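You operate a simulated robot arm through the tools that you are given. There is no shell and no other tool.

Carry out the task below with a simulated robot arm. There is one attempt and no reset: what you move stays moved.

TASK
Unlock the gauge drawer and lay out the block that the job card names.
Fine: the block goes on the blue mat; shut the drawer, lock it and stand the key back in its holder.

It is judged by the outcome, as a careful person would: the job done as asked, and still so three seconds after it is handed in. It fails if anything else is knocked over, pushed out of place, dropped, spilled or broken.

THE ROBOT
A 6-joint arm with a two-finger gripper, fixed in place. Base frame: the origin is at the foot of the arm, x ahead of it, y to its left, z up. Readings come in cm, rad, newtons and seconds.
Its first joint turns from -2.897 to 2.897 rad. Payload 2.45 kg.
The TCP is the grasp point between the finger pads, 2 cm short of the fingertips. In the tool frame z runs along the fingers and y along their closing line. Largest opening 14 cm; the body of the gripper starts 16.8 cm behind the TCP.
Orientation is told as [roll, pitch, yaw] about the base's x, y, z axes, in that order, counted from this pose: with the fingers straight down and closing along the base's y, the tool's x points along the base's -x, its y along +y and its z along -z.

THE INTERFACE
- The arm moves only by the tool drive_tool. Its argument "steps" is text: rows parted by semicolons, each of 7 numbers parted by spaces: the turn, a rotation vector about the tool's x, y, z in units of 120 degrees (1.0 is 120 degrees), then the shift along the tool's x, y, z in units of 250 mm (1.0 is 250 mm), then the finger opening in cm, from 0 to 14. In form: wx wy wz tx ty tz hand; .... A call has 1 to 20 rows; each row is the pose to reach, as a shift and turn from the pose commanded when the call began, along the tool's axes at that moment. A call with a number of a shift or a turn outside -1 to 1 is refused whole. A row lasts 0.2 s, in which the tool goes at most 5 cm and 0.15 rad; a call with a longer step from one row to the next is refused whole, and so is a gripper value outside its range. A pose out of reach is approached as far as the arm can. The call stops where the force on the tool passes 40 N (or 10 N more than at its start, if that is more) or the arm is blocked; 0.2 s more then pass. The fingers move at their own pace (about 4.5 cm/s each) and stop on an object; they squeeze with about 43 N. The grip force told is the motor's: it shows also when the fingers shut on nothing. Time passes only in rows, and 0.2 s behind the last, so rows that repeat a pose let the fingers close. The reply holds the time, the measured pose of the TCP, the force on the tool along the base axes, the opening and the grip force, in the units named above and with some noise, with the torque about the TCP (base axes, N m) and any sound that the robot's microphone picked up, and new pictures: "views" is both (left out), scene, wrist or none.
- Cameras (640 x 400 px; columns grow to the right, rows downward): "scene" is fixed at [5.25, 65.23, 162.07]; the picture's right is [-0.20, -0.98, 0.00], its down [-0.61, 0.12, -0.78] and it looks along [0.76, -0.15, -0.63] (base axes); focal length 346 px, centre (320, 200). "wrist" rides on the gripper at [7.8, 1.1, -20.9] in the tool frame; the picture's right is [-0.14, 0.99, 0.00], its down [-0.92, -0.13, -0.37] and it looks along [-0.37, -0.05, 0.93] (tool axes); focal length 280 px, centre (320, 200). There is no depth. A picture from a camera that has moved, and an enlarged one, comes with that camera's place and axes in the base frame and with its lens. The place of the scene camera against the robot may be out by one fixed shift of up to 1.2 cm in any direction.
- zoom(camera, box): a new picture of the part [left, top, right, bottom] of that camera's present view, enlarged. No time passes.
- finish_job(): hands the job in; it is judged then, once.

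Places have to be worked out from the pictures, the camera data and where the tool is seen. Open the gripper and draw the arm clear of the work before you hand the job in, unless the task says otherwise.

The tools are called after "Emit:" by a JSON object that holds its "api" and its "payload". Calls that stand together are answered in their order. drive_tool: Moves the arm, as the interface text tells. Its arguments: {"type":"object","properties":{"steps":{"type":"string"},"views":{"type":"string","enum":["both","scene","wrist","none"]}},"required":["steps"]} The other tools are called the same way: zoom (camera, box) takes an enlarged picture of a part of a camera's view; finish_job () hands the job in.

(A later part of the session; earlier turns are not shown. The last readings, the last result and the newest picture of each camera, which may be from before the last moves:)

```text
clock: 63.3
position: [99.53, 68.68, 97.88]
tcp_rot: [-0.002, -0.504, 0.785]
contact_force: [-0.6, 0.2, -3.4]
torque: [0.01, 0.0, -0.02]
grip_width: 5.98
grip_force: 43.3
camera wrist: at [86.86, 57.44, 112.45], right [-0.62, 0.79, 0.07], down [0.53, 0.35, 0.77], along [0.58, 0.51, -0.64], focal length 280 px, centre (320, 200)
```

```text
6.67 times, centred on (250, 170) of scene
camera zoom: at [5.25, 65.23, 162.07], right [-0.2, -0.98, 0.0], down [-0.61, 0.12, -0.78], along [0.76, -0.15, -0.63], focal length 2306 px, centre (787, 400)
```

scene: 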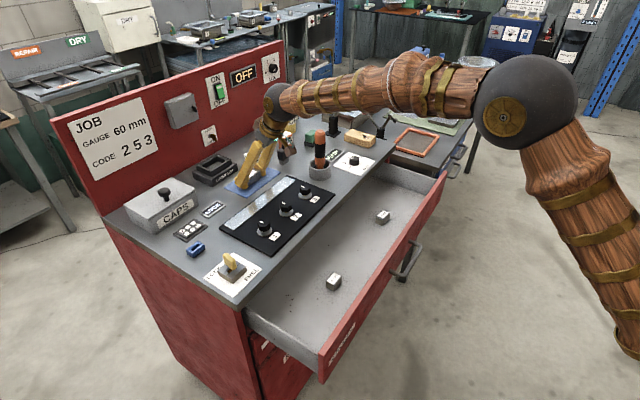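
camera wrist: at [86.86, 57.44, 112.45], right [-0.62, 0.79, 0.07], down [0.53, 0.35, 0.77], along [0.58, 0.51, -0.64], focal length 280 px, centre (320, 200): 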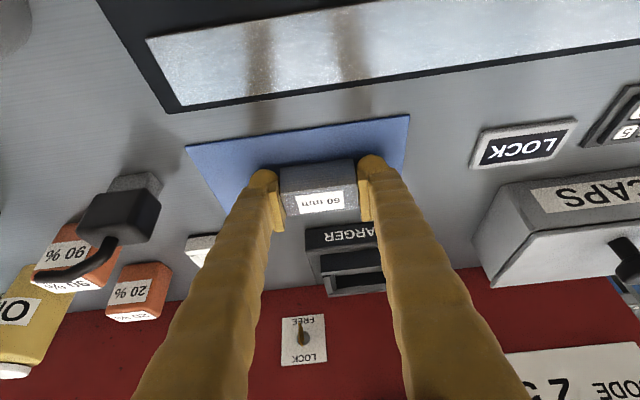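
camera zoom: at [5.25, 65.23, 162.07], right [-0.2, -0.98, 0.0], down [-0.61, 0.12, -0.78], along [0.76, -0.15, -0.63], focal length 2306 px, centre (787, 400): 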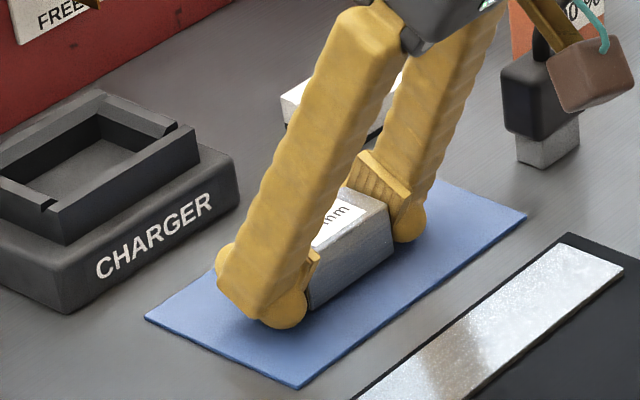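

Visually almost touching. Another 2 mm, twice, watching force.

Emit:
{"api": "drive_tool", "payload": {"steps": "0 0 0 0.0038 0 0.007 5; 0 0 0 0.0038 0 0.007 5", "views": "none"}}

Emit:
{"api": "drive_tool", "payload": {"steps": "0 0 0 0.0029 0 0.0053 5; 0 0 0 0.0029 0 0.0053 5", "views": "none"}}

```text
clock: 63.9
position: [99.43, 68.64, 97.81]
tcp_rot: [-0.001, -0.503, 0.785]
contact_force: [-0.4, -0.9, -3.4]
torque: [0.01, 0.0, -0.02]
grip_width: 5.96
grip_force: 43.2
```

```text
clock: 64.5
position: [99.55, 68.67, 97.64]
tcp_rot: [0.0, -0.503, 0.785]
contact_force: [0.5, -0.3, -3.3]
torque: [0.02, 0.03, -0.01]
grip_width: 5.94
grip_force: 42.2
```

Not yet down. Continuing in small steps.

Emit:
{"api": "drive_tool", "payload": {"steps": "0 0 0 0.0029 0 0.0053 5; 0 0 0 0.0029 0 0.0053 5", "views": "none"}}

Emit:
{"api": "drive_tool", "payload": {"steps": "0 0 0 0.0029 0 0.0053 5; 0 0 0 0.0029 0 0.0053 5", "views": "none"}}

Emit:
{"api": "zoom", "payload": {"camera": "scene", "box": [210, 140, 290, 200]}}

```text
clock: 65.1
position: [99.57, 68.62, 97.7]
tcp_rot: [-0.003, -0.504, 0.787]
contact_force: [-6.1, -6.9, 11.6]
torque: [0.16, 0.44, 0.21]
grip_width: 5.98
grip_force: 43.2
```

```text
clock: 65.8
position: [99.56, 68.67, 97.66]
tcp_rot: [-0.003, -0.504, 0.787]
contact_force: [-3.4, -1.7, 7.6]
torque: [-0.18, 0.16, -0.01]
grip_width: 5.94
grip_force: 43.3
stopped in row 2: the force on the tool passed its limit at 41 N (the readings are from after the stop); the commanded pose is now the measured one
```

```text
6.67 times, centred on (250, 170) of scene
camera zoom: at [5.25, 65.23, 162.07], right [-0.2, -0.98, 0.0], down [-0.61, 0.12, -0.78], along [0.76, -0.15, -0.63], focal length 2306 px, centre (787, 400)
```

zoom: 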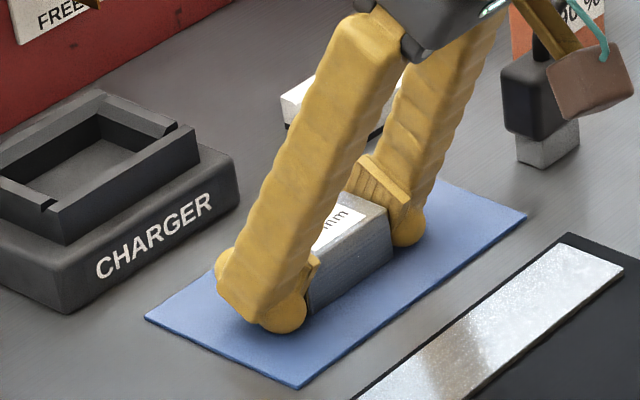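

The block is on the mat (contact at z≈97.66). Opening the fingers gently.

Emit:
{"api": "drive_tool", "payload": {"steps": "0 0 0 0 0 0 6.3; 0 0 0 0 0 0 7; 0 0 0 0 0 0 8; 0 0 0 0 0 0 8.5; 0 0 0 0 0 0 8.5", "views": "both"}}

Emit:
{"api": "zoom", "payload": {"camera": "scene", "box": [210, 140, 290, 200]}}

Emit:
{"api": "zoom", "payload": {"camera": "wrist", "box": [220, 100, 420, 240]}}

```text
clock: 67.0
position: [99.61, 68.72, 97.52]
tcp_rot: [-0.003, -0.506, 0.786]
contact_force: [-0.1, 0.1, -0.1]
torque: [0.02, -0.01, 0.02]
grip_width: 8.5
grip_force: 0.0
camera wrist: at [86.89, 57.48, 111.99], right [-0.62, 0.79, 0.07], down [0.53, 0.35, 0.77], along [0.58, 0.51, -0.64], focal length 280 px, centre (320, 200)
```

scene: 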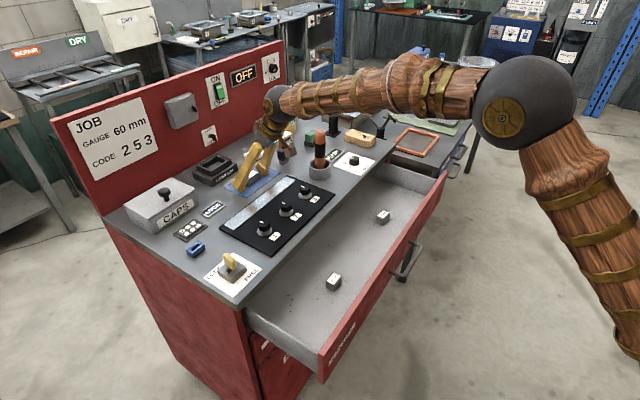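
wrist: 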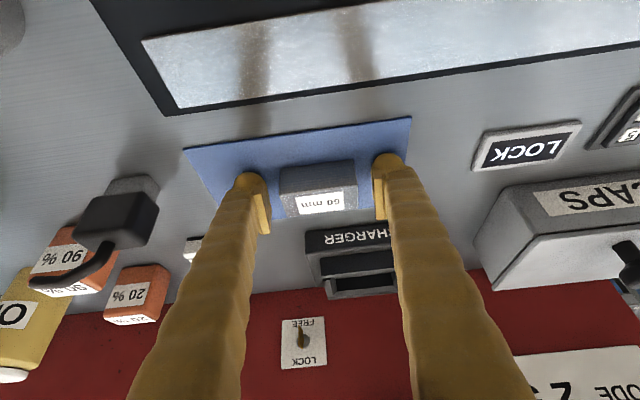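

```text
6.67 times, centred on (250, 170) of scene
camera zoom: at [5.25, 65.23, 162.07], right [-0.2, -0.98, 0.0], down [-0.61, 0.12, -0.78], along [0.76, -0.15, -0.63], focal length 2306 px, centre (787, 400)
```

zoom: 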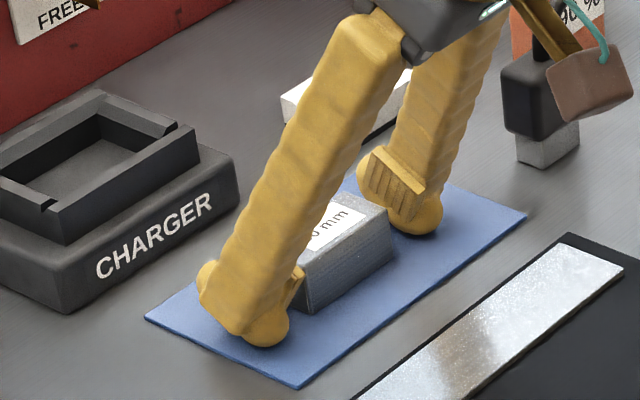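

```text
2.86 times, centred on (320, 170) of wrist
camera zoom: at [86.89, 57.48, 111.99], right [-0.62, 0.79, 0.07], down [0.53, 0.35, 0.77], along [0.58, 0.51, -0.64], focal length 801 px, centre (320, 286)
```

zoom: 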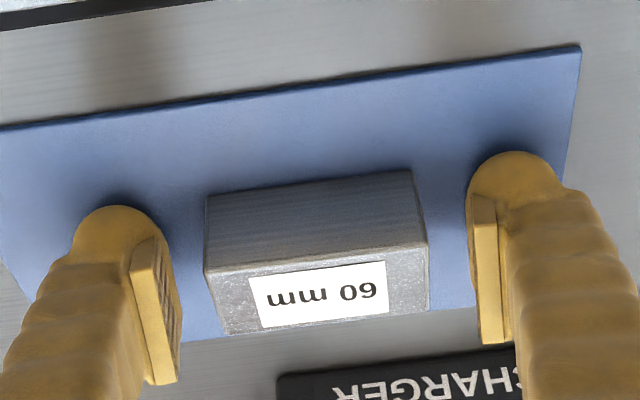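

The 60 mm block sits flat inside the mat. I'll back the fingers out along their axis, rise, and return toward the drawer.

Emit:
{"api": "drive_tool", "payload": {"steps": "0 0 0 0 0 -0.06 8.5; 0 0 0 0 0 -0.2 8.5; 0 0 0 0 0 -0.4 8.5; 0 0 0 0 0 -0.6 8.5; 0 0 0 0.16 0 -0.69 8.5; 0 0 0 0.33 0 -0.78 8.5; 0 0 0 0.5 0 -0.87 7; 0 0 0 0.67 0 -0.96 6", "views": "both"}}

Emit:
{"api": "zoom", "payload": {"camera": "scene", "box": [190, 130, 310, 220]}}

```text
clock: 68.8
position: [81.23, 50.05, 110.37]
tcp_rot: [-0.001, -0.508, 0.787]
contact_force: [0.8, 1.0, -0.8]
torque: [0.0, 0.0, 0.01]
grip_width: 6.04
grip_force: 0.1
camera wrist: at [68.53, 38.85, 124.81], right [-0.62, 0.79, 0.07], down [0.53, 0.35, 0.77], along [0.58, 0.51, -0.64], focal length 280 px, centre (320, 200)
```

scene: 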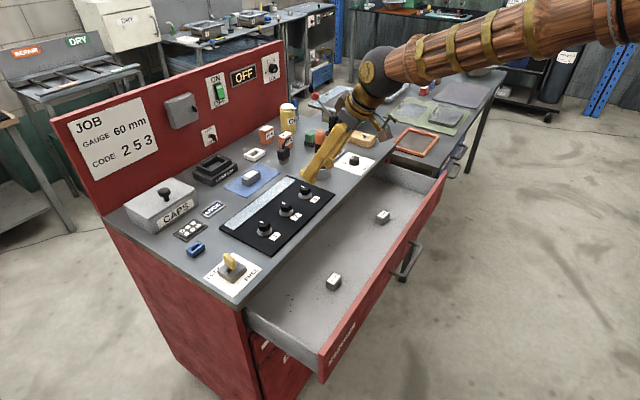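
wrist: 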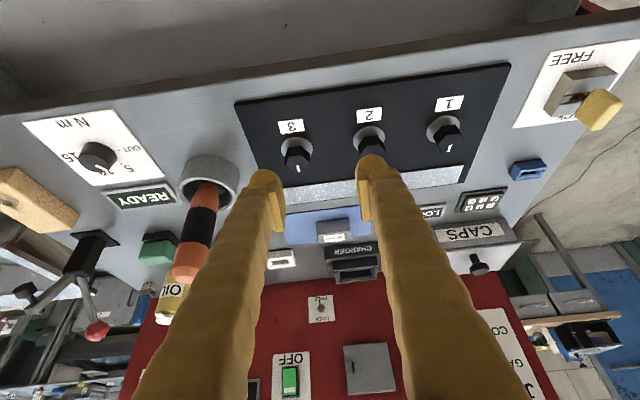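

```text
4.44 times, centred on (250, 175) of scene
camera zoom: at [5.25, 65.23, 162.07], right [-0.2, -0.98, 0.0], down [-0.61, 0.12, -0.78], along [0.76, -0.15, -0.63], focal length 1538 px, centre (631, 311)
```

zoom: 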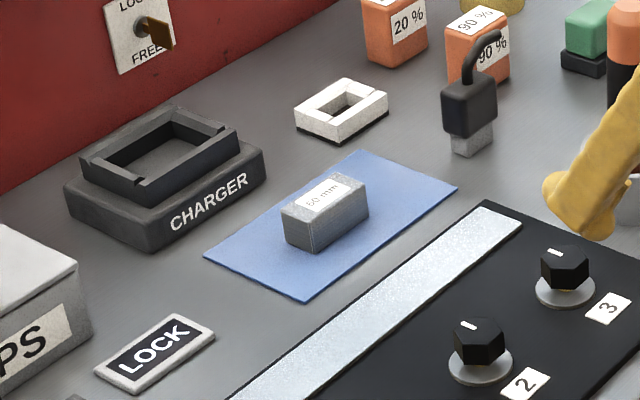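

The block is safely on the mat. Now I go back in front of the drawer handle and reverse the orientation changes: untilt, then yaw −90°.

Emit:
{"api": "drive_tool", "payload": {"steps": "0 0 0 0.12 -0.04 -0.08 6; 0 0 0 0.25 -0.08 -0.165 6; 0 0 0 0.38 -0.13 -0.25 6; 0 0 0 0.5 -0.17 -0.33 6; 0 0 0 0.62 -0.215 -0.41 6; 0 0 0 0.734 -0.256 -0.492 6", "views": "none"}}

Emit:
{"api": "drive_tool", "payload": {"steps": "0 0.06 0 0 0 0 4; 0 0.12 0 0 0 0 4; 0 0.18 0 0 0 0 3; 0 0.2411 0 0 0 0 2.4; 0 0.2411 0 0 0 0 2.4", "views": "none"}}

Emit:
{"api": "drive_tool", "payload": {"steps": "0 0 0.0682 0 0 0 2.4; 0 0 0.1364 0 0 0 2.4; 0 0 0.2045 0 0 0 2.4; 0 0 0.2727 0 0 0 2.4; 0 0 0.3409 0 0 0 2.4; 0 0 0.4091 0 0 0 2.4; 0 0 0.4773 0 0 0 2.4; 0 0 0.5455 0 0 0 2.4; 0 0 0.6136 0 0 0 2.4; 0 0 0.6818 0 0 0 2.4; 0 0 0.75 0 0 0 2.4; 0 0 0.75 0 0 0 2.4", "views": "wrist"}}

```text
clock: 70.2
position: [70.08, 30.09, 112.4]
tcp_rot: [0.0, -0.505, 0.786]
contact_force: [-0.1, -0.1, -0.1]
torque: [0.05, 0.03, -0.04]
grip_width: 6.02
grip_force: 0.0
```

```text
clock: 71.4
position: [70.03, 30.11, 112.45]
tcp_rot: [-0.001, 0.0, 0.785]
contact_force: [0.0, -0.1, 1.0]
torque: [0.01, -0.01, -0.01]
grip_width: 2.38
grip_force: 0.1
```

```text
clock: 74.0
position: [69.9, 30.0, 112.41]
tcp_rot: [0.003, -0.002, -0.787]
contact_force: [0.2, -0.2, 0.9]
torque: [0.02, 0.01, 0.03]
grip_width: 2.42
grip_force: 0.0
camera wrist: at [65.24, 36.3, 133.2], right [0.8, 0.6, 0.0], down [0.56, -0.74, 0.37], along [0.22, -0.29, -0.93], focal length 280 px, centre (320, 200)
```

wrist: 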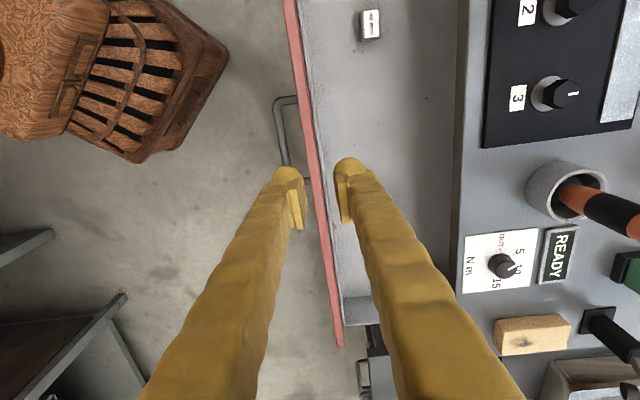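

Oriented correctly at n≈70.6. I'll tilt 0.2 rad again and move above the handle bar (n≈64.2).

Emit:
{"api": "drive_tool", "payload": {"steps": "-0.0478 0 0 0 0 0 2.4; -0.0955 0 0 0 0 0 2.4", "views": "none"}}

Emit:
{"api": "drive_tool", "payload": {"steps": "0 0 0 -0.004 -0.117 0.04 2.4; 0 0 0 -0.008 -0.234 0.13 2.4; 0 0 0 -0.012 -0.3 0.25 2.4; 0 0 0 -0.012 -0.325 0.335 2.4; 0 0 0 -0.012 -0.35 0.4188 2.4; 0 0 0 -0.012 -0.35 0.4188 2.4", "views": "both"}}

Emit:
{"api": "zoom", "payload": {"camera": "wrist", "box": [240, 60, 420, 220]}}

```text
clock: 74.6
position: [69.96, 30.01, 112.33]
tcp_rot: [0.2, -0.002, -0.785]
contact_force: [0.1, -0.3, -0.7]
torque: [0.04, 0.0, 0.03]
grip_width: 2.41
grip_force: 0.0
```

```text
clock: 76.0
position: [65.55, 25.26, 100.27]
tcp_rot: [0.202, -0.002, -0.786]
contact_force: [0.1, 1.4, 0.1]
torque: [-0.01, 0.0, -0.01]
grip_width: 2.38
grip_force: 0.1
camera wrist: at [57.88, 28.6, 120.87], right [0.78, 0.59, 0.2], down [0.51, -0.79, 0.34], along [0.36, -0.16, -0.92], focal length 280 px, centre (320, 200)
```

scene: 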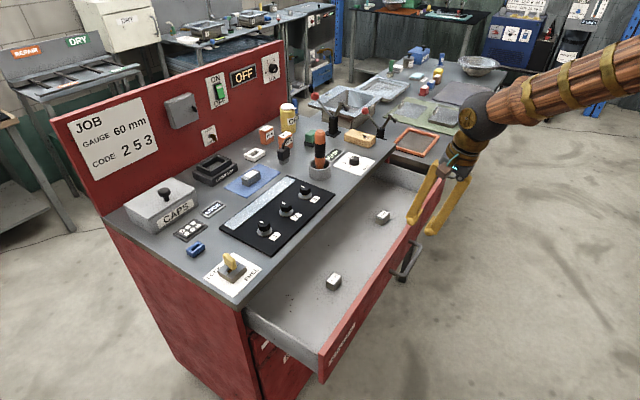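
wrist: 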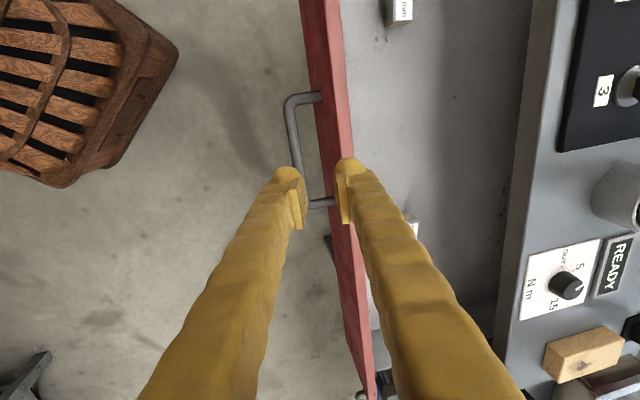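

```text
2.50 times, centred on (330, 140) of wrist
camera zoom: at [57.88, 28.6, 120.87], right [0.78, 0.59, 0.2], down [0.51, -0.79, 0.34], along [0.36, -0.16, -0.92], focal length 701 px, centre (295, 350)
```

zoom: 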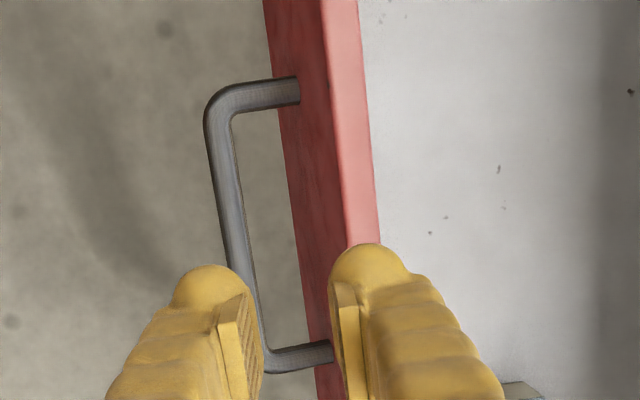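

The bar is at n≈64.4 and the fingers straddle it. Descending to z≈85.

Emit:
{"api": "drive_tool", "payload": {"steps": "0 0 0 0 -0.025 0.119 2.4; 0 0 0 0 -0.05 0.238 2.4; 0 0 0 0 -0.07 0.33 2.4; 0 0 0 0 -0.09 0.42 2.4; 0 0 0 0 -0.11 0.51 2.4; 0 0 0 0 -0.1267 0.595 2.4; 0 0 0 0 -0.1267 0.595 2.4", "views": "wrist"}}

Emit:
{"api": "zoom", "payload": {"camera": "wrist", "box": [240, 100, 420, 260]}}

```text
clock: 77.6
position: [65.51, 25.17, 85.04]
tcp_rot: [0.2, -0.001, -0.787]
contact_force: [-0.3, -0.3, 0.2]
torque: [0.0, 0.01, 0.03]
grip_width: 2.39
grip_force: 0.0
camera wrist: at [57.88, 28.5, 105.7], right [0.78, 0.59, 0.2], down [0.51, -0.79, 0.34], along [0.36, -0.16, -0.92], focal length 280 px, centre (320, 200)
```

wrist: 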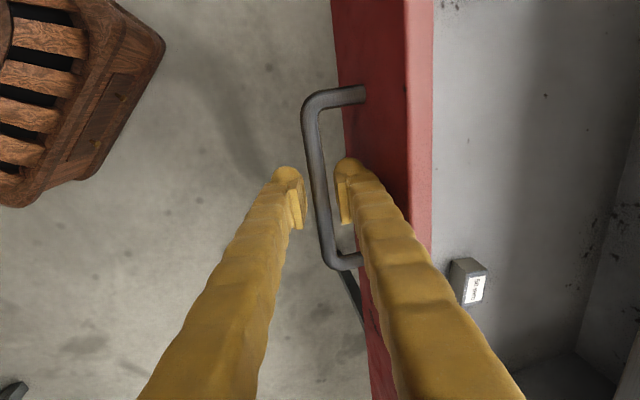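

```text
2.50 times, centred on (330, 180) of wrist
camera zoom: at [57.88, 28.5, 105.7], right [0.78, 0.59, 0.2], down [0.51, -0.79, 0.34], along [0.36, -0.16, -0.92], focal length 701 px, centre (295, 250)
```

zoom: 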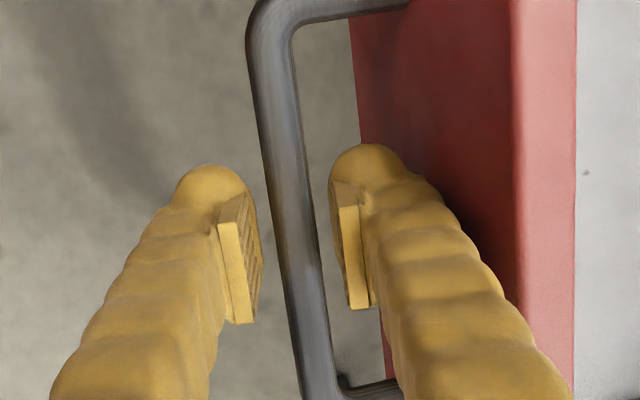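

The fingers are around the bar again. Closing on it and then pushing the drawer in 10 cm.

Emit:
{"api": "drive_tool", "payload": {"steps": "0 0 0 0 0 0 1.5; 0 0 0 0 0 0 0.6; 0 0 0 0 0 0 0.6; 0 0 0 0 0 0 0.6", "views": "none"}}

Emit:
{"api": "drive_tool", "payload": {"steps": "0 0 0 0 0.0392 0.008 0.6; 0 0 0 0 0.1176 0.0239 0.6; 0 0 0 0 0.196 0.0397 0.6; 0 0 0 0 0.2744 0.0556 0.6; 0 0 0 0 0.3528 0.0715 0.6; 0 0 0 0 0.3528 0.0715 0.6", "views": "both"}}

```text
clock: 78.6
position: [65.52, 25.09, 85.11]
tcp_rot: [0.201, -0.001, -0.785]
contact_force: [0.7, -1.6, -2.6]
torque: [-0.17, -0.14, 0.87]
grip_width: 1.01
grip_force: 37.4
```

```text
clock: 80.0
position: [71.89, 31.46, 84.93]
tcp_rot: [0.196, -0.002, -0.785]
contact_force: [1.8, -1.5, -3.3]
torque: [-0.21, -0.17, 0.77]
grip_width: 0.99
grip_force: 37.0
stopped in row 6: the force on the tool passed its limit at 41 N (the readings are from after the stop); the commanded pose is now the measured one
camera wrist: at [64.3, 34.9, 105.71], right [0.78, 0.59, 0.2], down [0.51, -0.79, 0.34], along [0.35, -0.16, -0.92], focal length 280 px, centre (320, 200)
```

scene: 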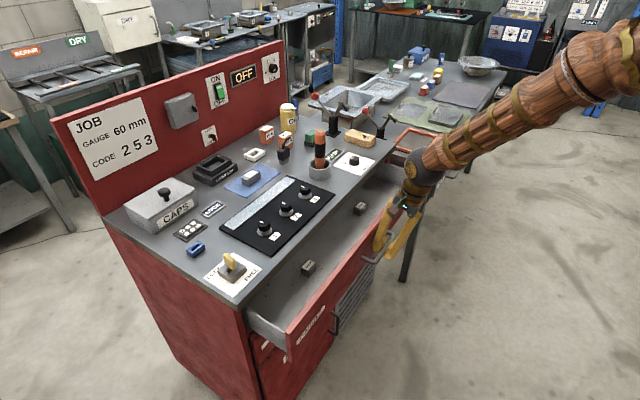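
wrist: 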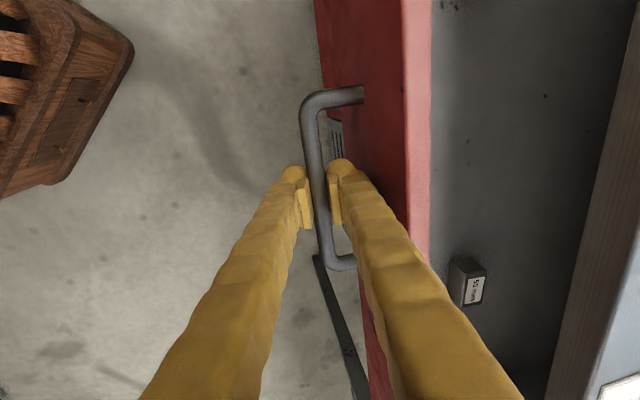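

The push stalled on a force spike at the end of that move; the drawer is now in to n≈73.1 with low residual force. I'll continue in gentler steps.

Emit:
{"api": "drive_tool", "payload": {"steps": "0 0 0 0 0.0392 0.008 0.6; 0 0 0 0 0.0784 0.0159 0.6; 0 0 0 0 0.1176 0.0239 0.6; 0 0 0 0 0.1568 0.0318 0.6; 0 0 0 0 0.196 0.0397 0.6; 0 0 0 0 0.2352 0.0477 0.6; 0 0 0 0 0.2744 0.0556 0.6; 0 0 0 0 0.3136 0.0636 0.6", "views": "none"}}

```text
clock: 81.8
position: [77.58, 37.13, 85.07]
tcp_rot: [0.197, 0.001, -0.783]
contact_force: [-19.1, 20.4, -24.0]
torque: [0.0, 0.03, 0.76]
grip_width: 0.97
grip_force: 37.0
```

About 28 N of sideways and 24 N of vertical load have built up in the grip while the along-drawer force is small. I'll relieve by re-gripping the bar: open slightly and close again.

Emit:
{"api": "drive_tool", "payload": {"steps": "0 0 0 0 0 0 1.6; 0 0 0 0 0 0 1.8; 0 0 0 0 0 0 1.2; 0 0 0 0 0 0 0.6; 0 0 0 0 0 0 0.6", "views": "wrist"}}

```text
clock: 83.0
position: [77.53, 37.11, 85.2]
tcp_rot: [0.199, -0.002, -0.785]
contact_force: [5.3, -2.6, -1.6]
torque: [-0.15, -0.18, 0.89]
grip_width: 1.04
grip_force: 37.4
camera wrist: at [70.03, 40.48, 105.77], right [0.78, 0.59, 0.2], down [0.51, -0.79, 0.34], along [0.35, -0.16, -0.92], focal length 280 px, centre (320, 200)
```

wrist: 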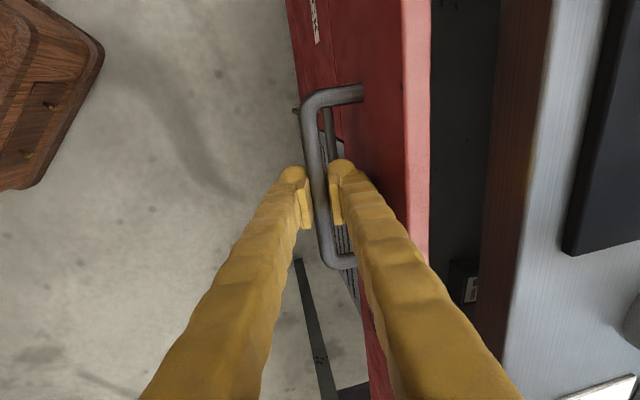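

Load released. Pushing the next 4.5 cm with small drift compensation.

Emit:
{"api": "drive_tool", "payload": {"steps": "0 0 0 0.001 0.0392 0.0085 0.6; 0 0 0 0.002 0.0784 0.0169 0.6; 0 0 0 0.003 0.1176 0.0255 0.6; 0 0 0 0.004 0.1568 0.034 0.6; 0 0 0 0.004 0.176 0.038 0.6; 0 0 0 0.004 0.176 0.038 0.6", "views": "wrist"}}

```text
clock: 84.4
position: [80.67, 40.4, 85.03]
tcp_rot: [0.199, 0.0, -0.785]
contact_force: [22.3, -12.9, -1.5]
torque: [-0.16, -0.22, 0.68]
grip_width: 0.96
grip_force: 37.1
camera wrist: at [73.05, 43.76, 105.61], right [0.78, 0.59, 0.2], down [0.51, -0.79, 0.34], along [0.35, -0.16, -0.92], focal length 280 px, centre (320, 200)
```

wrist: 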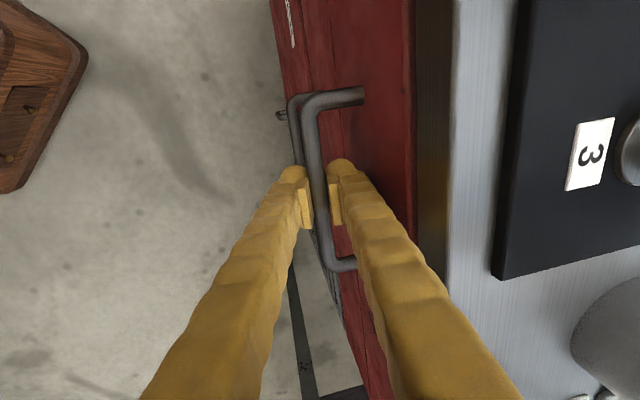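

n≈85.6, about 4 mm from closed. I'll re-grip once more to shed the sideways load, then push the last bit.

Emit:
{"api": "drive_tool", "payload": {"steps": "0 0 0 0 0 0 1.6; 0 0 0 0 0 0 1.8; 0 0 0 0 0 0 1.2; 0 0 0 0 0 0 0.6; 0 0 0 0 0 0 0.6", "views": "none"}}

Emit:
{"api": "drive_tool", "payload": {"steps": "0 0 0 0 0.0098 0.002 0.6; 0 0 0 0 0.0196 0.004 0.6; 0 0 0 0 0.0235 0.0048 0.6; 0 0 0 0 0.0235 0.0048 0.6", "views": "both"}}

Emit:
{"api": "zoom", "payload": {"camera": "scene", "box": [230, 190, 400, 330]}}

```text
clock: 85.6
position: [80.63, 40.35, 85.12]
tcp_rot: [0.2, 0.0, -0.785]
contact_force: [0.7, 6.0, 3.1]
torque: [-0.01, -0.03, 0.62]
grip_width: 0.98
grip_force: 32.8
```

```text
clock: 86.6
position: [81.03, 40.8, 85.0]
tcp_rot: [0.196, -0.001, -0.783]
contact_force: [-6.5, -7.9, 6.4]
torque: [-0.12, -0.09, 0.7]
grip_width: 0.97
grip_force: 36.8
stopped in row 4: the force on the tool passed its limit at 42 N (the readings are from after the stop); the commanded pose is now the measured one
camera wrist: at [73.39, 44.14, 105.64], right [0.78, 0.59, 0.19], down [0.51, -0.79, 0.34], along [0.35, -0.17, -0.92], focal length 280 px, centre (320, 200)
```

scene: 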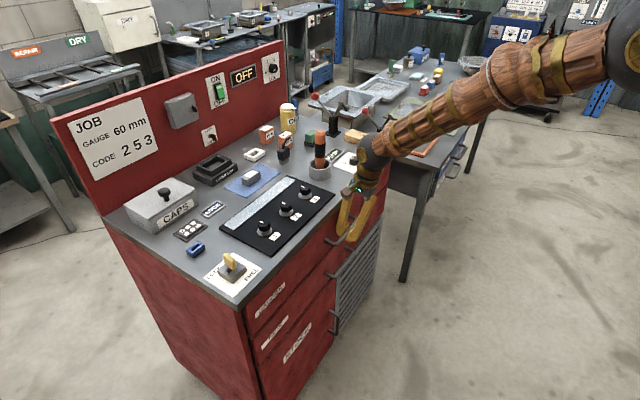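
wrist: 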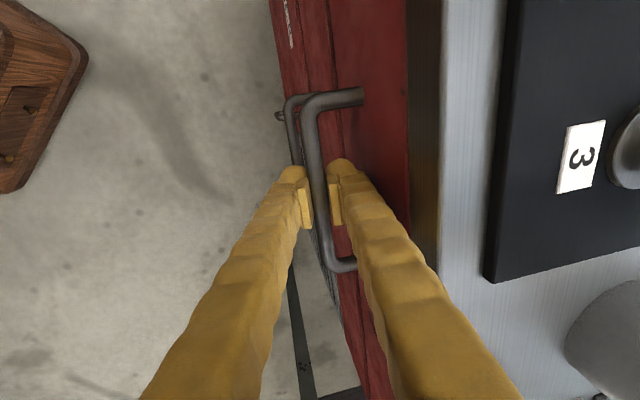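

```text
2.86 times, centred on (315, 260) of scene
camera zoom: at [5.25, 65.23, 162.07], right [-0.2, -0.98, 0.0], down [-0.61, 0.12, -0.78], along [0.76, -0.15, -0.63], focal length 988 px, centre (334, 29)
```

zoom: 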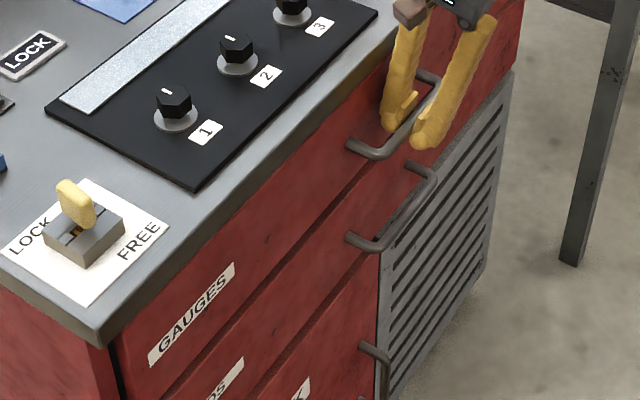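

The drawer is fully closed (firm stop at n≈86.15). Opening slightly, nudging 3 mm outward and rising clear of the handle.

Emit:
{"api": "drive_tool", "payload": {"steps": "0 0 0 0 0 0 1.6; 0 0 0 0 -0.006 -0.0012 2.1; 0 0 0 0 -0.0118 -0.0024 2.2; 0 0 0 0 -0.0118 -0.0024 2.2", "views": "none"}}

Emit:
{"api": "drive_tool", "payload": {"steps": "0 0 0 0 0.016 -0.08 2.2; 0 0 0 0 0.032 -0.16 2.2; 0 0 0 0 0.0487 -0.24 2.2; 0 0 0 0 0.065 -0.32 2.2; 0 0 0 0 0.081 -0.4 2.2; 0 0 0 0 0.101 -0.5 2.2; 0 0 0 0 0.1216 -0.6 2.2; 0 0 0 0 0.15 -0.75 2.2; 0 0 0 0 0.1824 -0.9 2.2", "views": "both"}}

```text
clock: 87.6
position: [80.86, 40.62, 84.94]
tcp_rot: [0.196, 0.0, -0.784]
contact_force: [0.1, 0.4, 0.6]
torque: [-0.01, 0.02, 0.0]
grip_width: 2.17
grip_force: 0.0
```

```text
clock: 89.6
position: [80.88, 40.69, 107.82]
tcp_rot: [0.194, 0.0, -0.786]
contact_force: [1.2, -0.1, 0.1]
torque: [0.01, 0.0, 0.0]
grip_width: 2.2
grip_force: 0.0
camera wrist: at [73.36, 44.18, 128.51], right [0.78, 0.59, 0.19], down [0.51, -0.79, 0.34], along [0.35, -0.17, -0.92], focal length 280 px, centre (320, 200)
```

scene: 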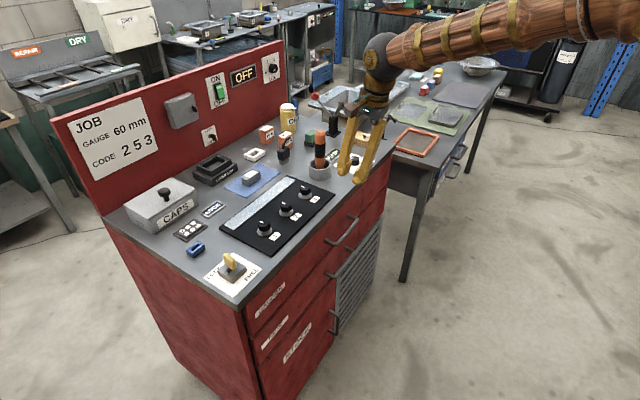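
wrist: 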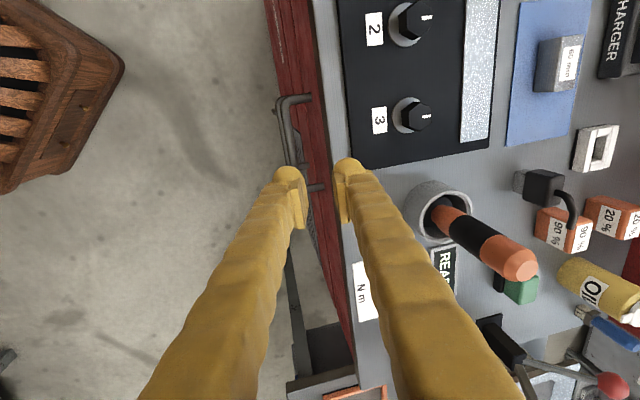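

The handle is clear and the cabinet looks tidy. Now back to the key: untilt, rise, retreat and swing over to the left side.

Emit:
{"api": "drive_tool", "payload": {"steps": "0.0466 0 0 0 0 -0.08 4; 0.0931 0 0 0 0 -0.16 6", "views": "none"}}

Emit:
{"api": "drive_tool", "payload": {"steps": "0 0 0 0 -0.14 -0.12 6; 0 0 0 0.05 -0.28 -0.24 6; 0 0 0 0.2 -0.38 -0.32 6; 0 0 0 0.38 -0.4 -0.36 6; 0 0 0 0.57 -0.4 -0.36 6; 0 0 0 0.76 -0.4 -0.36 6; 0 0 0 0.95 -0.4 -0.36 6", "views": "none"}}

Emit:
{"api": "drive_tool", "payload": {"steps": "0 0 0 0.19 0 0 6; 0 0 0 0.38 0 0 6; 0 0 0 0.57 0 0 6; 0 0 0 0.76 0 0 6; 0 0 0 0.86 0.14 0 6; 0 0 0 0.87 0.33 0 6; 0 0 0 0.87 0.52 0 6; 0 0 0 0.87 0.71 0 6; 0 0 0 0.87 0.88 0 6", "views": "both"}}

```text
clock: 90.2
position: [80.33, 40.26, 111.8]
tcp_rot: [-0.002, 0.0, -0.784]
contact_force: [-1.1, -0.9, 1.3]
torque: [0.02, -0.02, 0.03]
grip_width: 6.01
grip_force: 0.1
```

```text
clock: 91.8
position: [56.57, 49.85, 120.87]
tcp_rot: [0.0, 0.001, -0.786]
contact_force: [0.3, 0.3, 0.1]
torque: [0.0, 0.0, -0.01]
grip_width: 6.02
grip_force: 0.1
```

```text
clock: 93.8
position: [56.6, 80.67, 121.08]
tcp_rot: [0.002, 0.0, -0.785]
contact_force: [0.4, -0.6, 1.1]
torque: [0.07, -0.04, 0.01]
grip_width: 6.01
grip_force: 0.1
camera wrist: at [51.9, 86.88, 141.86], right [0.8, 0.6, 0.0], down [0.56, -0.74, 0.37], along [0.22, -0.29, -0.93], focal length 280 px, centre (320, 200)
```

scene: 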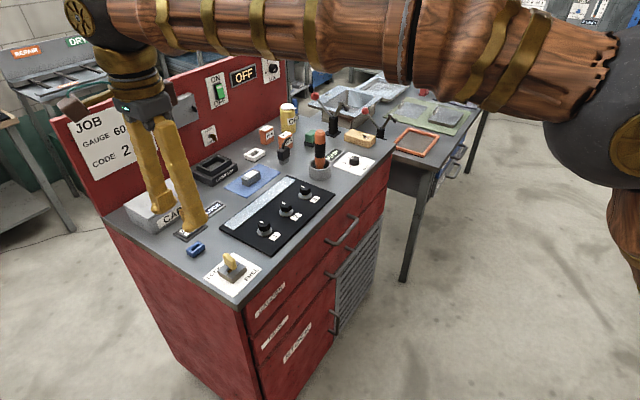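
wrist: 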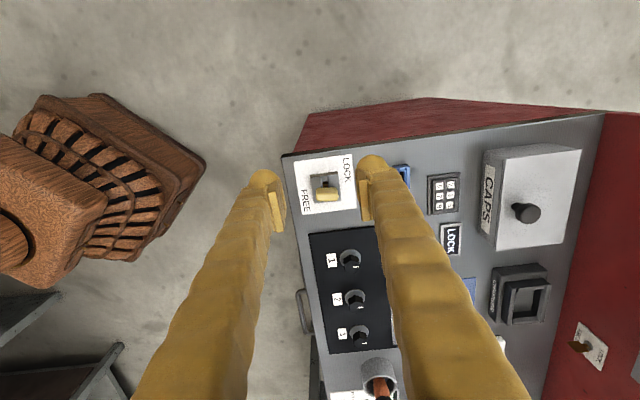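

The drawer is closed and I'm above the key. I'll set yaw to −0.953 and tilt back to 0.5 rad to match the key's current angle.

Emit:
{"api": "drive_tool", "payload": {"steps": "0 0 0.0401 0 0 0 6; 0 0 0.0802 0 0 0 6", "views": "none"}}

Emit:
{"api": "drive_tool", "payload": {"steps": "0 -0.06 0 0 0 0 6; 0 -0.12 0 0 0 0 6; 0 -0.18 0 0 0 0 6; 0 -0.2387 0 0 0 0 6; 0 -0.2387 0 0 0 0 6", "views": "none"}}

```text
clock: 94.4
position: [56.65, 80.72, 120.8]
tcp_rot: [-0.001, 0.0, -0.952]
contact_force: [-0.3, -0.5, 0.4]
torque: [0.01, -0.02, 0.03]
grip_width: 6.0
grip_force: 0.1
```

```text
clock: 95.6
position: [56.5, 80.7, 120.91]
tcp_rot: [0.0, -0.5, -0.953]
contact_force: [0.6, -0.7, -0.5]
torque: [0.01, 0.01, 0.0]
grip_width: 6.01
grip_force: 0.2
```

Pose matches. Moving to a hover about 8 cm above the key grasp pose.

Emit:
{"api": "drive_tool", "payload": {"steps": "0 0 0 -0.008 0.0154 0.15 6; 0 0 0 -0.016 0.031 0.3 6; 0 0 0 -0.024 0.046 0.45 6; 0 0 0 -0.0328 0.0615 0.606 6; 0 0 0 -0.0328 0.0615 0.606 6", "views": "both"}}

Emit:
{"api": "zoom", "payload": {"camera": "wrist", "box": [240, 80, 400, 200]}}

```text
clock: 96.8
position: [62.64, 75.27, 107.99]
tcp_rot: [0.001, -0.499, -0.954]
contact_force: [0.4, 0.6, -0.2]
torque: [-0.01, -0.02, 0.01]
grip_width: 6.01
grip_force: 0.0
camera wrist: at [53.74, 89.55, 122.55], right [0.88, 0.48, 0.07], down [0.26, -0.59, 0.76], along [0.4, -0.65, -0.64], focal length 280 px, centre (320, 200)
```

scene: 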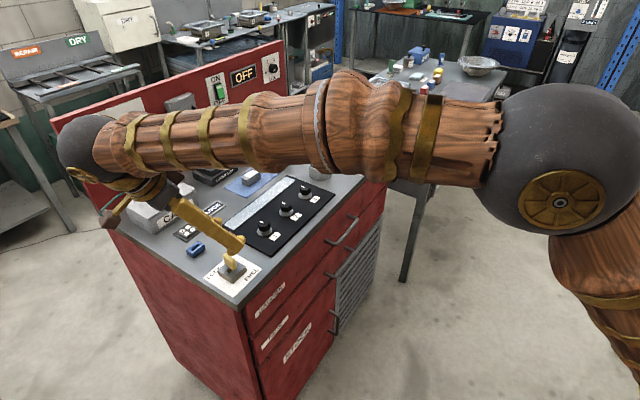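
wrist: 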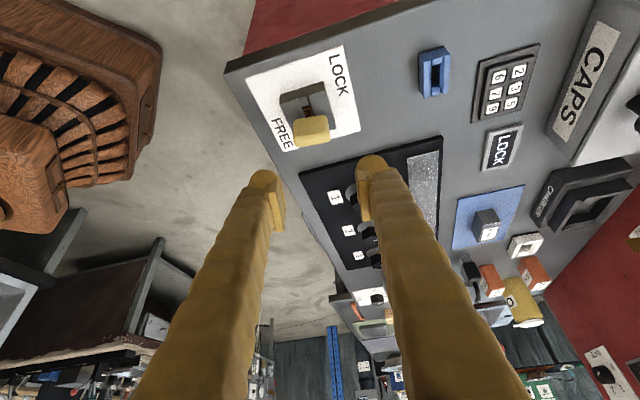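

```text
3.33 times, centred on (320, 140) of wrist
camera zoom: at [53.74, 89.55, 122.55], right [0.88, 0.48, 0.07], down [0.26, -0.59, 0.76], along [0.4, -0.65, -0.64], focal length 935 px, centre (320, 400)
```

zoom: 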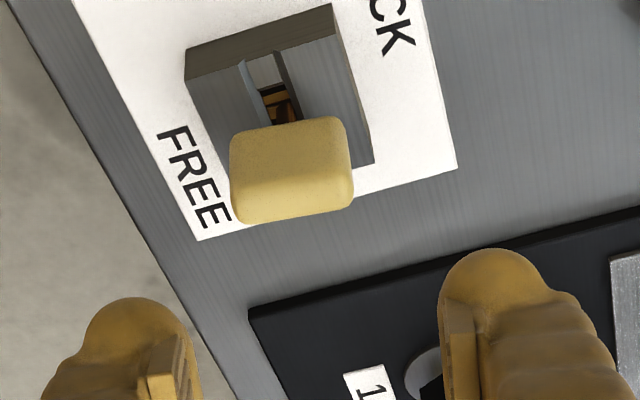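

The key is as I left it. Descending to the recorded grasp pose.

Emit:
{"api": "drive_tool", "payload": {"steps": "0 0 0 0.037 -0.0065 0.067 6; 0 0 0 0.074 -0.0131 0.134 6; 0 0 0 0.11 -0.0131 0.2 6; 0 0 0 0.1473 -0.0131 0.2677 6; 0 0 0 0.1473 -0.0131 0.2677 6", "views": "wrist"}}

Emit:
{"api": "zoom", "payload": {"camera": "wrist", "box": [270, 120, 366, 200]}}

```text
clock: 98.0
position: [61.97, 75.06, 100.15]
tcp_rot: [-0.003, -0.499, -0.952]
contact_force: [0.1, -0.3, 0.5]
torque: [-0.06, -0.08, 0.01]
grip_width: 6.01
grip_force: 0.2
camera wrist: at [53.3, 89.42, 114.81], right [0.88, 0.48, 0.07], down [0.26, -0.59, 0.76], along [0.4, -0.65, -0.64], focal length 280 px, centre (320, 200)
```

wrist: 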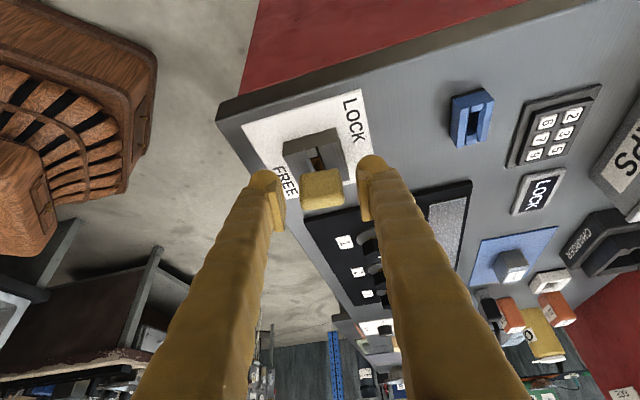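

```text
5.00 times, centred on (318, 160) of wrist
camera zoom: at [53.3, 89.42, 114.81], right [0.88, 0.48, 0.07], down [0.26, -0.59, 0.76], along [0.4, -0.65, -0.64], focal length 1402 px, centre (330, 400)
```

zoom: 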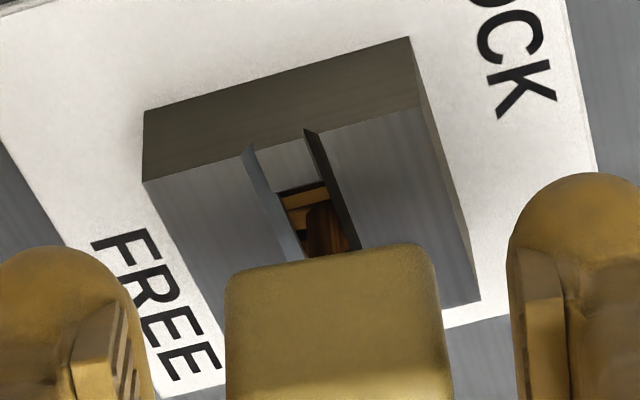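

The view is about 2 mm off from the recorded release view. Correcting that, then closing on the key head.

Emit:
{"api": "drive_tool", "payload": {"steps": "0 0 0 -0.0052 0.0076 -0.002 6; 0 0 0 -0.0052 0.0076 -0.002 6", "views": "wrist"}}

Emit:
{"api": "zoom", "payload": {"camera": "wrist", "box": [270, 120, 366, 200]}}

```text
clock: 98.6
position: [62.37, 75.01, 100.43]
tcp_rot: [0.001, -0.5, -0.952]
contact_force: [-0.3, 0.9, 0.2]
torque: [-0.01, -0.02, -0.01]
grip_width: 5.98
grip_force: 0.1
camera wrist: at [53.54, 89.38, 114.93], right [0.88, 0.48, 0.07], down [0.26, -0.59, 0.76], along [0.4, -0.65, -0.64], focal length 280 px, centre (320, 200)
```

wrist: 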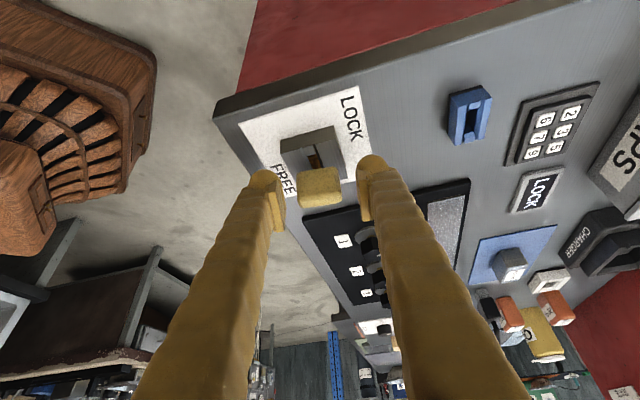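

```text
5.00 times, centred on (318, 160) of wrist
camera zoom: at [53.54, 89.38, 114.93], right [0.88, 0.48, 0.07], down [0.26, -0.59, 0.76], along [0.4, -0.65, -0.64], focal length 1402 px, centre (330, 400)
```

zoom: 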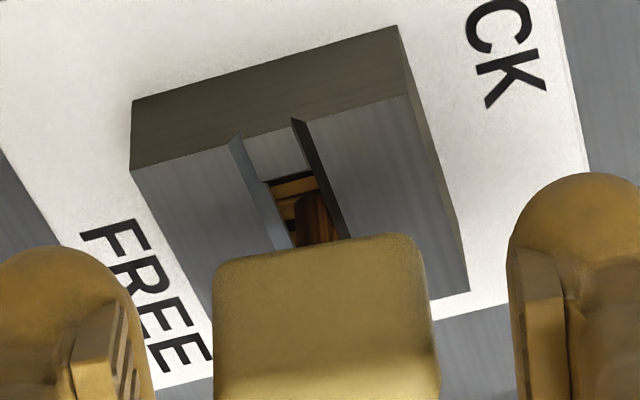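

The view now matches the release view. Closing on the key head.

Emit:
{"api": "drive_tool", "payload": {"steps": "0 0 0 0 0 0 5; 0 0 0 0 0 0 4; 0 0 0 0 0 0 3; 0 0 0 0 0 0 2.5; 0 0 0 0 0 0 2.5", "views": "none"}}

```text
clock: 99.8
position: [62.39, 75.03, 100.33]
tcp_rot: [-0.002, -0.499, -0.953]
contact_force: [-1.8, -1.4, -0.8]
torque: [0.01, 0.1, 0.03]
grip_width: 3.42
grip_force: 43.0
```

Key gripped. Turning back counter-clockwise toward LOCK in small steps while monitoring force.

Emit:
{"api": "drive_tool", "payload": {"steps": "-0.0229 0 -0.0419 0 0 0 2.5; -0.0458 0 -0.0838 0 0 0 2.5; -0.0687 0 -0.1257 0 0 0 2.5; -0.0687 0 -0.1257 0 0 0 2.5", "views": "none"}}

Emit:
{"api": "drive_tool", "payload": {"steps": "-0.0229 0 -0.0419 0 0 0 2.5; -0.0458 0 -0.0838 0 0 0 2.5; -0.0687 0 -0.1257 0 0 0 2.5; -0.0687 0 -0.1257 0 0 0 2.5", "views": "none"}}

```text
clock: 100.8
position: [62.42, 75.07, 100.39]
tcp_rot: [0.0, -0.497, -0.651]
contact_force: [-4.3, 4.6, -0.3]
torque: [0.2, 0.18, -0.07]
grip_width: 3.42
grip_force: 42.8
```

```text
clock: 101.8
position: [62.47, 74.9, 100.39]
tcp_rot: [0.001, -0.501, -0.353]
contact_force: [-1.6, 0.4, 1.6]
torque: [0.05, 0.07, 0.01]
grip_width: 3.4
grip_force: 42.8
```

Forces stay small. Continuing the turn.

Emit:
{"api": "drive_tool", "payload": {"steps": "-0.0229 0 -0.0419 0 0 0 2.5; -0.0458 0 -0.0838 0 0 0 2.5; -0.0687 0 -0.1257 0 0 0 2.5; -0.0687 0 -0.1257 0 0 0 2.5", "views": "none"}}

Emit:
{"api": "drive_tool", "payload": {"steps": "-0.0229 0 -0.0419 0 0 0 2.5; -0.0458 0 -0.0838 0 0 0 2.5; -0.0687 0 -0.1257 0 0 0 2.5; -0.0687 0 -0.1257 0 0 0 2.5", "views": "none"}}

```text
clock: 102.8
position: [62.53, 75.07, 100.39]
tcp_rot: [0.0, -0.501, -0.052]
contact_force: [-1.9, -0.7, 1.5]
torque: [-0.05, 0.05, 0.0]
grip_width: 3.44
grip_force: 43.0
```

```text
clock: 103.8
position: [62.48, 74.96, 100.45]
tcp_rot: [0.0, -0.5, 0.247]
contact_force: [-1.8, -2.2, 3.9]
torque: [-0.11, 0.07, -0.01]
grip_width: 3.42
grip_force: 42.7
```

Two more steps to reach the 45° neutral angle.

Emit:
{"api": "drive_tool", "payload": {"steps": "-0.0229 0 -0.0419 0 0 0 2.5; -0.0458 0 -0.0838 0 0 0 2.5; -0.0687 0 -0.1257 0 0 0 2.5; -0.0687 0 -0.1257 0 0 0 2.5", "views": "none"}}

Emit:
{"api": "drive_tool", "payload": {"steps": "-0.0229 0 -0.0419 0 0 0 2.5; -0.0458 0 -0.0838 0 0 0 2.5; -0.0546 0 -0.1 0 0 0 2.5; -0.0546 0 -0.1 0 0 0 2.5", "views": "both"}}

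Emit:
{"api": "zoom", "payload": {"camera": "wrist", "box": [270, 120, 366, 180]}}

Emit:
{"api": "zoom", "payload": {"camera": "scene", "box": [200, 230, 264, 290]}}

```text
clock: 104.8
position: [62.43, 74.96, 100.37]
tcp_rot: [0.0, -0.501, 0.547]
contact_force: [-4.4, -3.0, 3.4]
torque: [-0.13, 0.11, 0.03]
grip_width: 3.41
grip_force: 42.6
```

```text
clock: 105.8
position: [62.34, 75.01, 100.4]
tcp_rot: [-0.001, -0.501, 0.785]
contact_force: [-1.0, 0.0, -0.5]
torque: [0.05, 0.05, 0.01]
grip_width: 3.4
grip_force: 42.9
camera wrist: at [49.73, 63.82, 114.95], right [-0.62, 0.79, 0.07], down [0.54, 0.36, 0.77], along [0.58, 0.51, -0.64], focal length 280 px, centre (320, 200)
```

scene: 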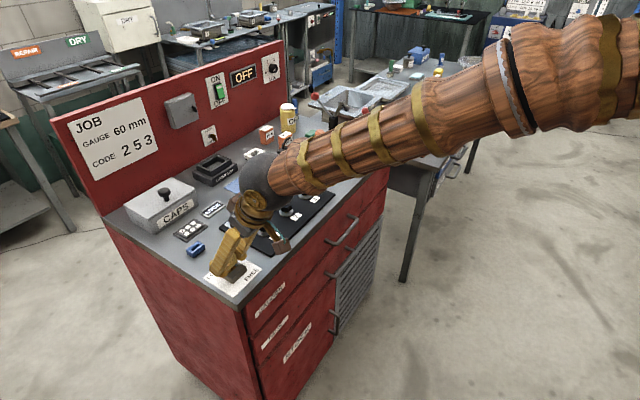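
wrist: 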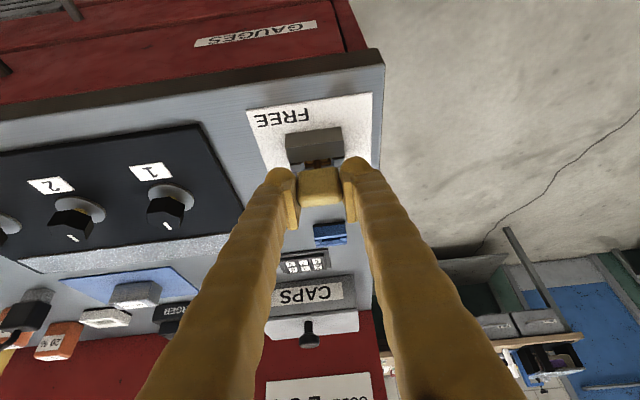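

```text
6.67 times, centred on (318, 150) of wrist
camera zoom: at [49.73, 63.82, 114.95], right [-0.62, 0.79, 0.07], down [0.54, 0.36, 0.77], along [0.58, 0.51, -0.64], focal length 1869 px, centre (333, 533)
```

zoom: 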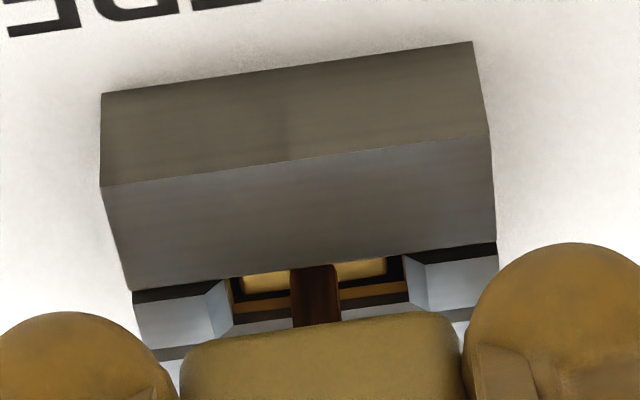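

```text
6.67 times, centred on (232, 260) of scene
camera zoom: at [5.25, 65.23, 162.07], right [-0.2, -0.98, 0.0], down [-0.61, 0.12, -0.78], along [0.76, -0.15, -0.63], focal length 2306 px, centre (907, -200)
```

zoom: 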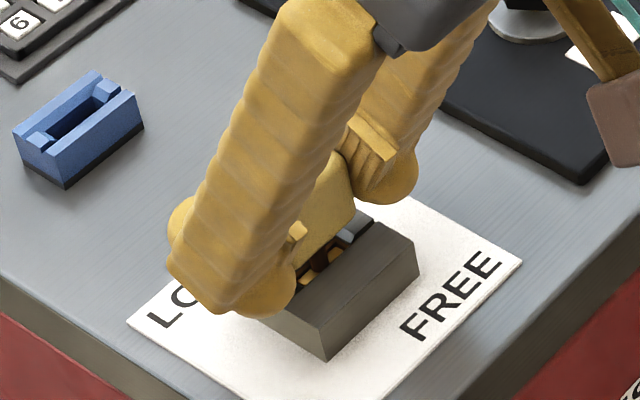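

The key and rim are aligned with the slot again. I'll press 0.1 rad further counter-clockwise to make sure the rotor is at its LOCK stop, then return to neutral.

Emit:
{"api": "drive_tool", "payload": {"steps": "-0.0115 0 -0.021 0 0 0 2.5; -0.0229 0 -0.0419 0 0 0 2.5; -0.0229 0 -0.0419 0 0 0 2.5", "views": "none"}}

Emit:
{"api": "drive_tool", "payload": {"steps": "0.0115 0 0.021 0 0 0 2.5; 0.0229 0 0.0419 0 0 0 2.5; 0.0229 0 0.0419 0 0 0 2.5", "views": "wrist"}}

Emit:
{"api": "zoom", "payload": {"camera": "wrist", "box": [270, 120, 366, 180]}}

```text
clock: 106.6
position: [62.43, 75.02, 100.38]
tcp_rot: [-0.001, -0.501, 0.887]
contact_force: [-2.1, -1.2, 1.1]
torque: [-0.06, 0.04, -0.02]
grip_width: 3.42
grip_force: 42.7
```

```text
clock: 107.4
position: [62.36, 75.11, 100.32]
tcp_rot: [-0.001, -0.5, 0.786]
contact_force: [-0.9, -0.7, 3.0]
torque: [-0.07, 0.07, 0.01]
grip_width: 3.4
grip_force: 42.2
camera wrist: at [49.73, 63.84, 114.93], right [-0.61, 0.79, 0.07], down [0.54, 0.36, 0.77], along [0.58, 0.51, -0.64], focal length 280 px, centre (320, 200)
```

wrist: 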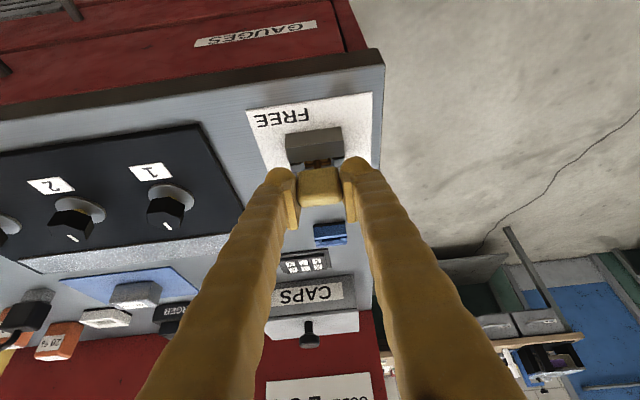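

```text
6.67 times, centred on (318, 150) of wrist
camera zoom: at [49.73, 63.84, 114.93], right [-0.61, 0.79, 0.07], down [0.54, 0.36, 0.77], along [0.58, 0.51, -0.64], focal length 1869 px, centre (333, 533)
```

zoom: 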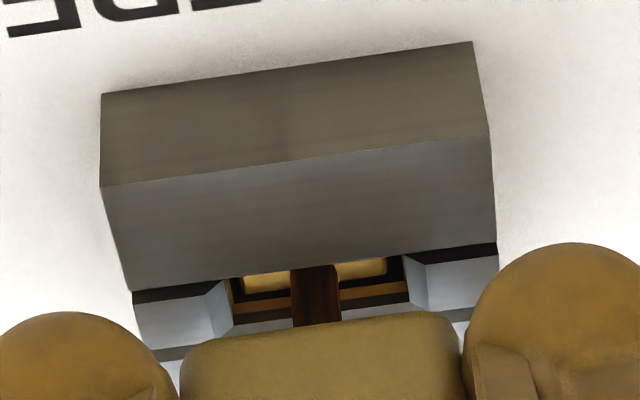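

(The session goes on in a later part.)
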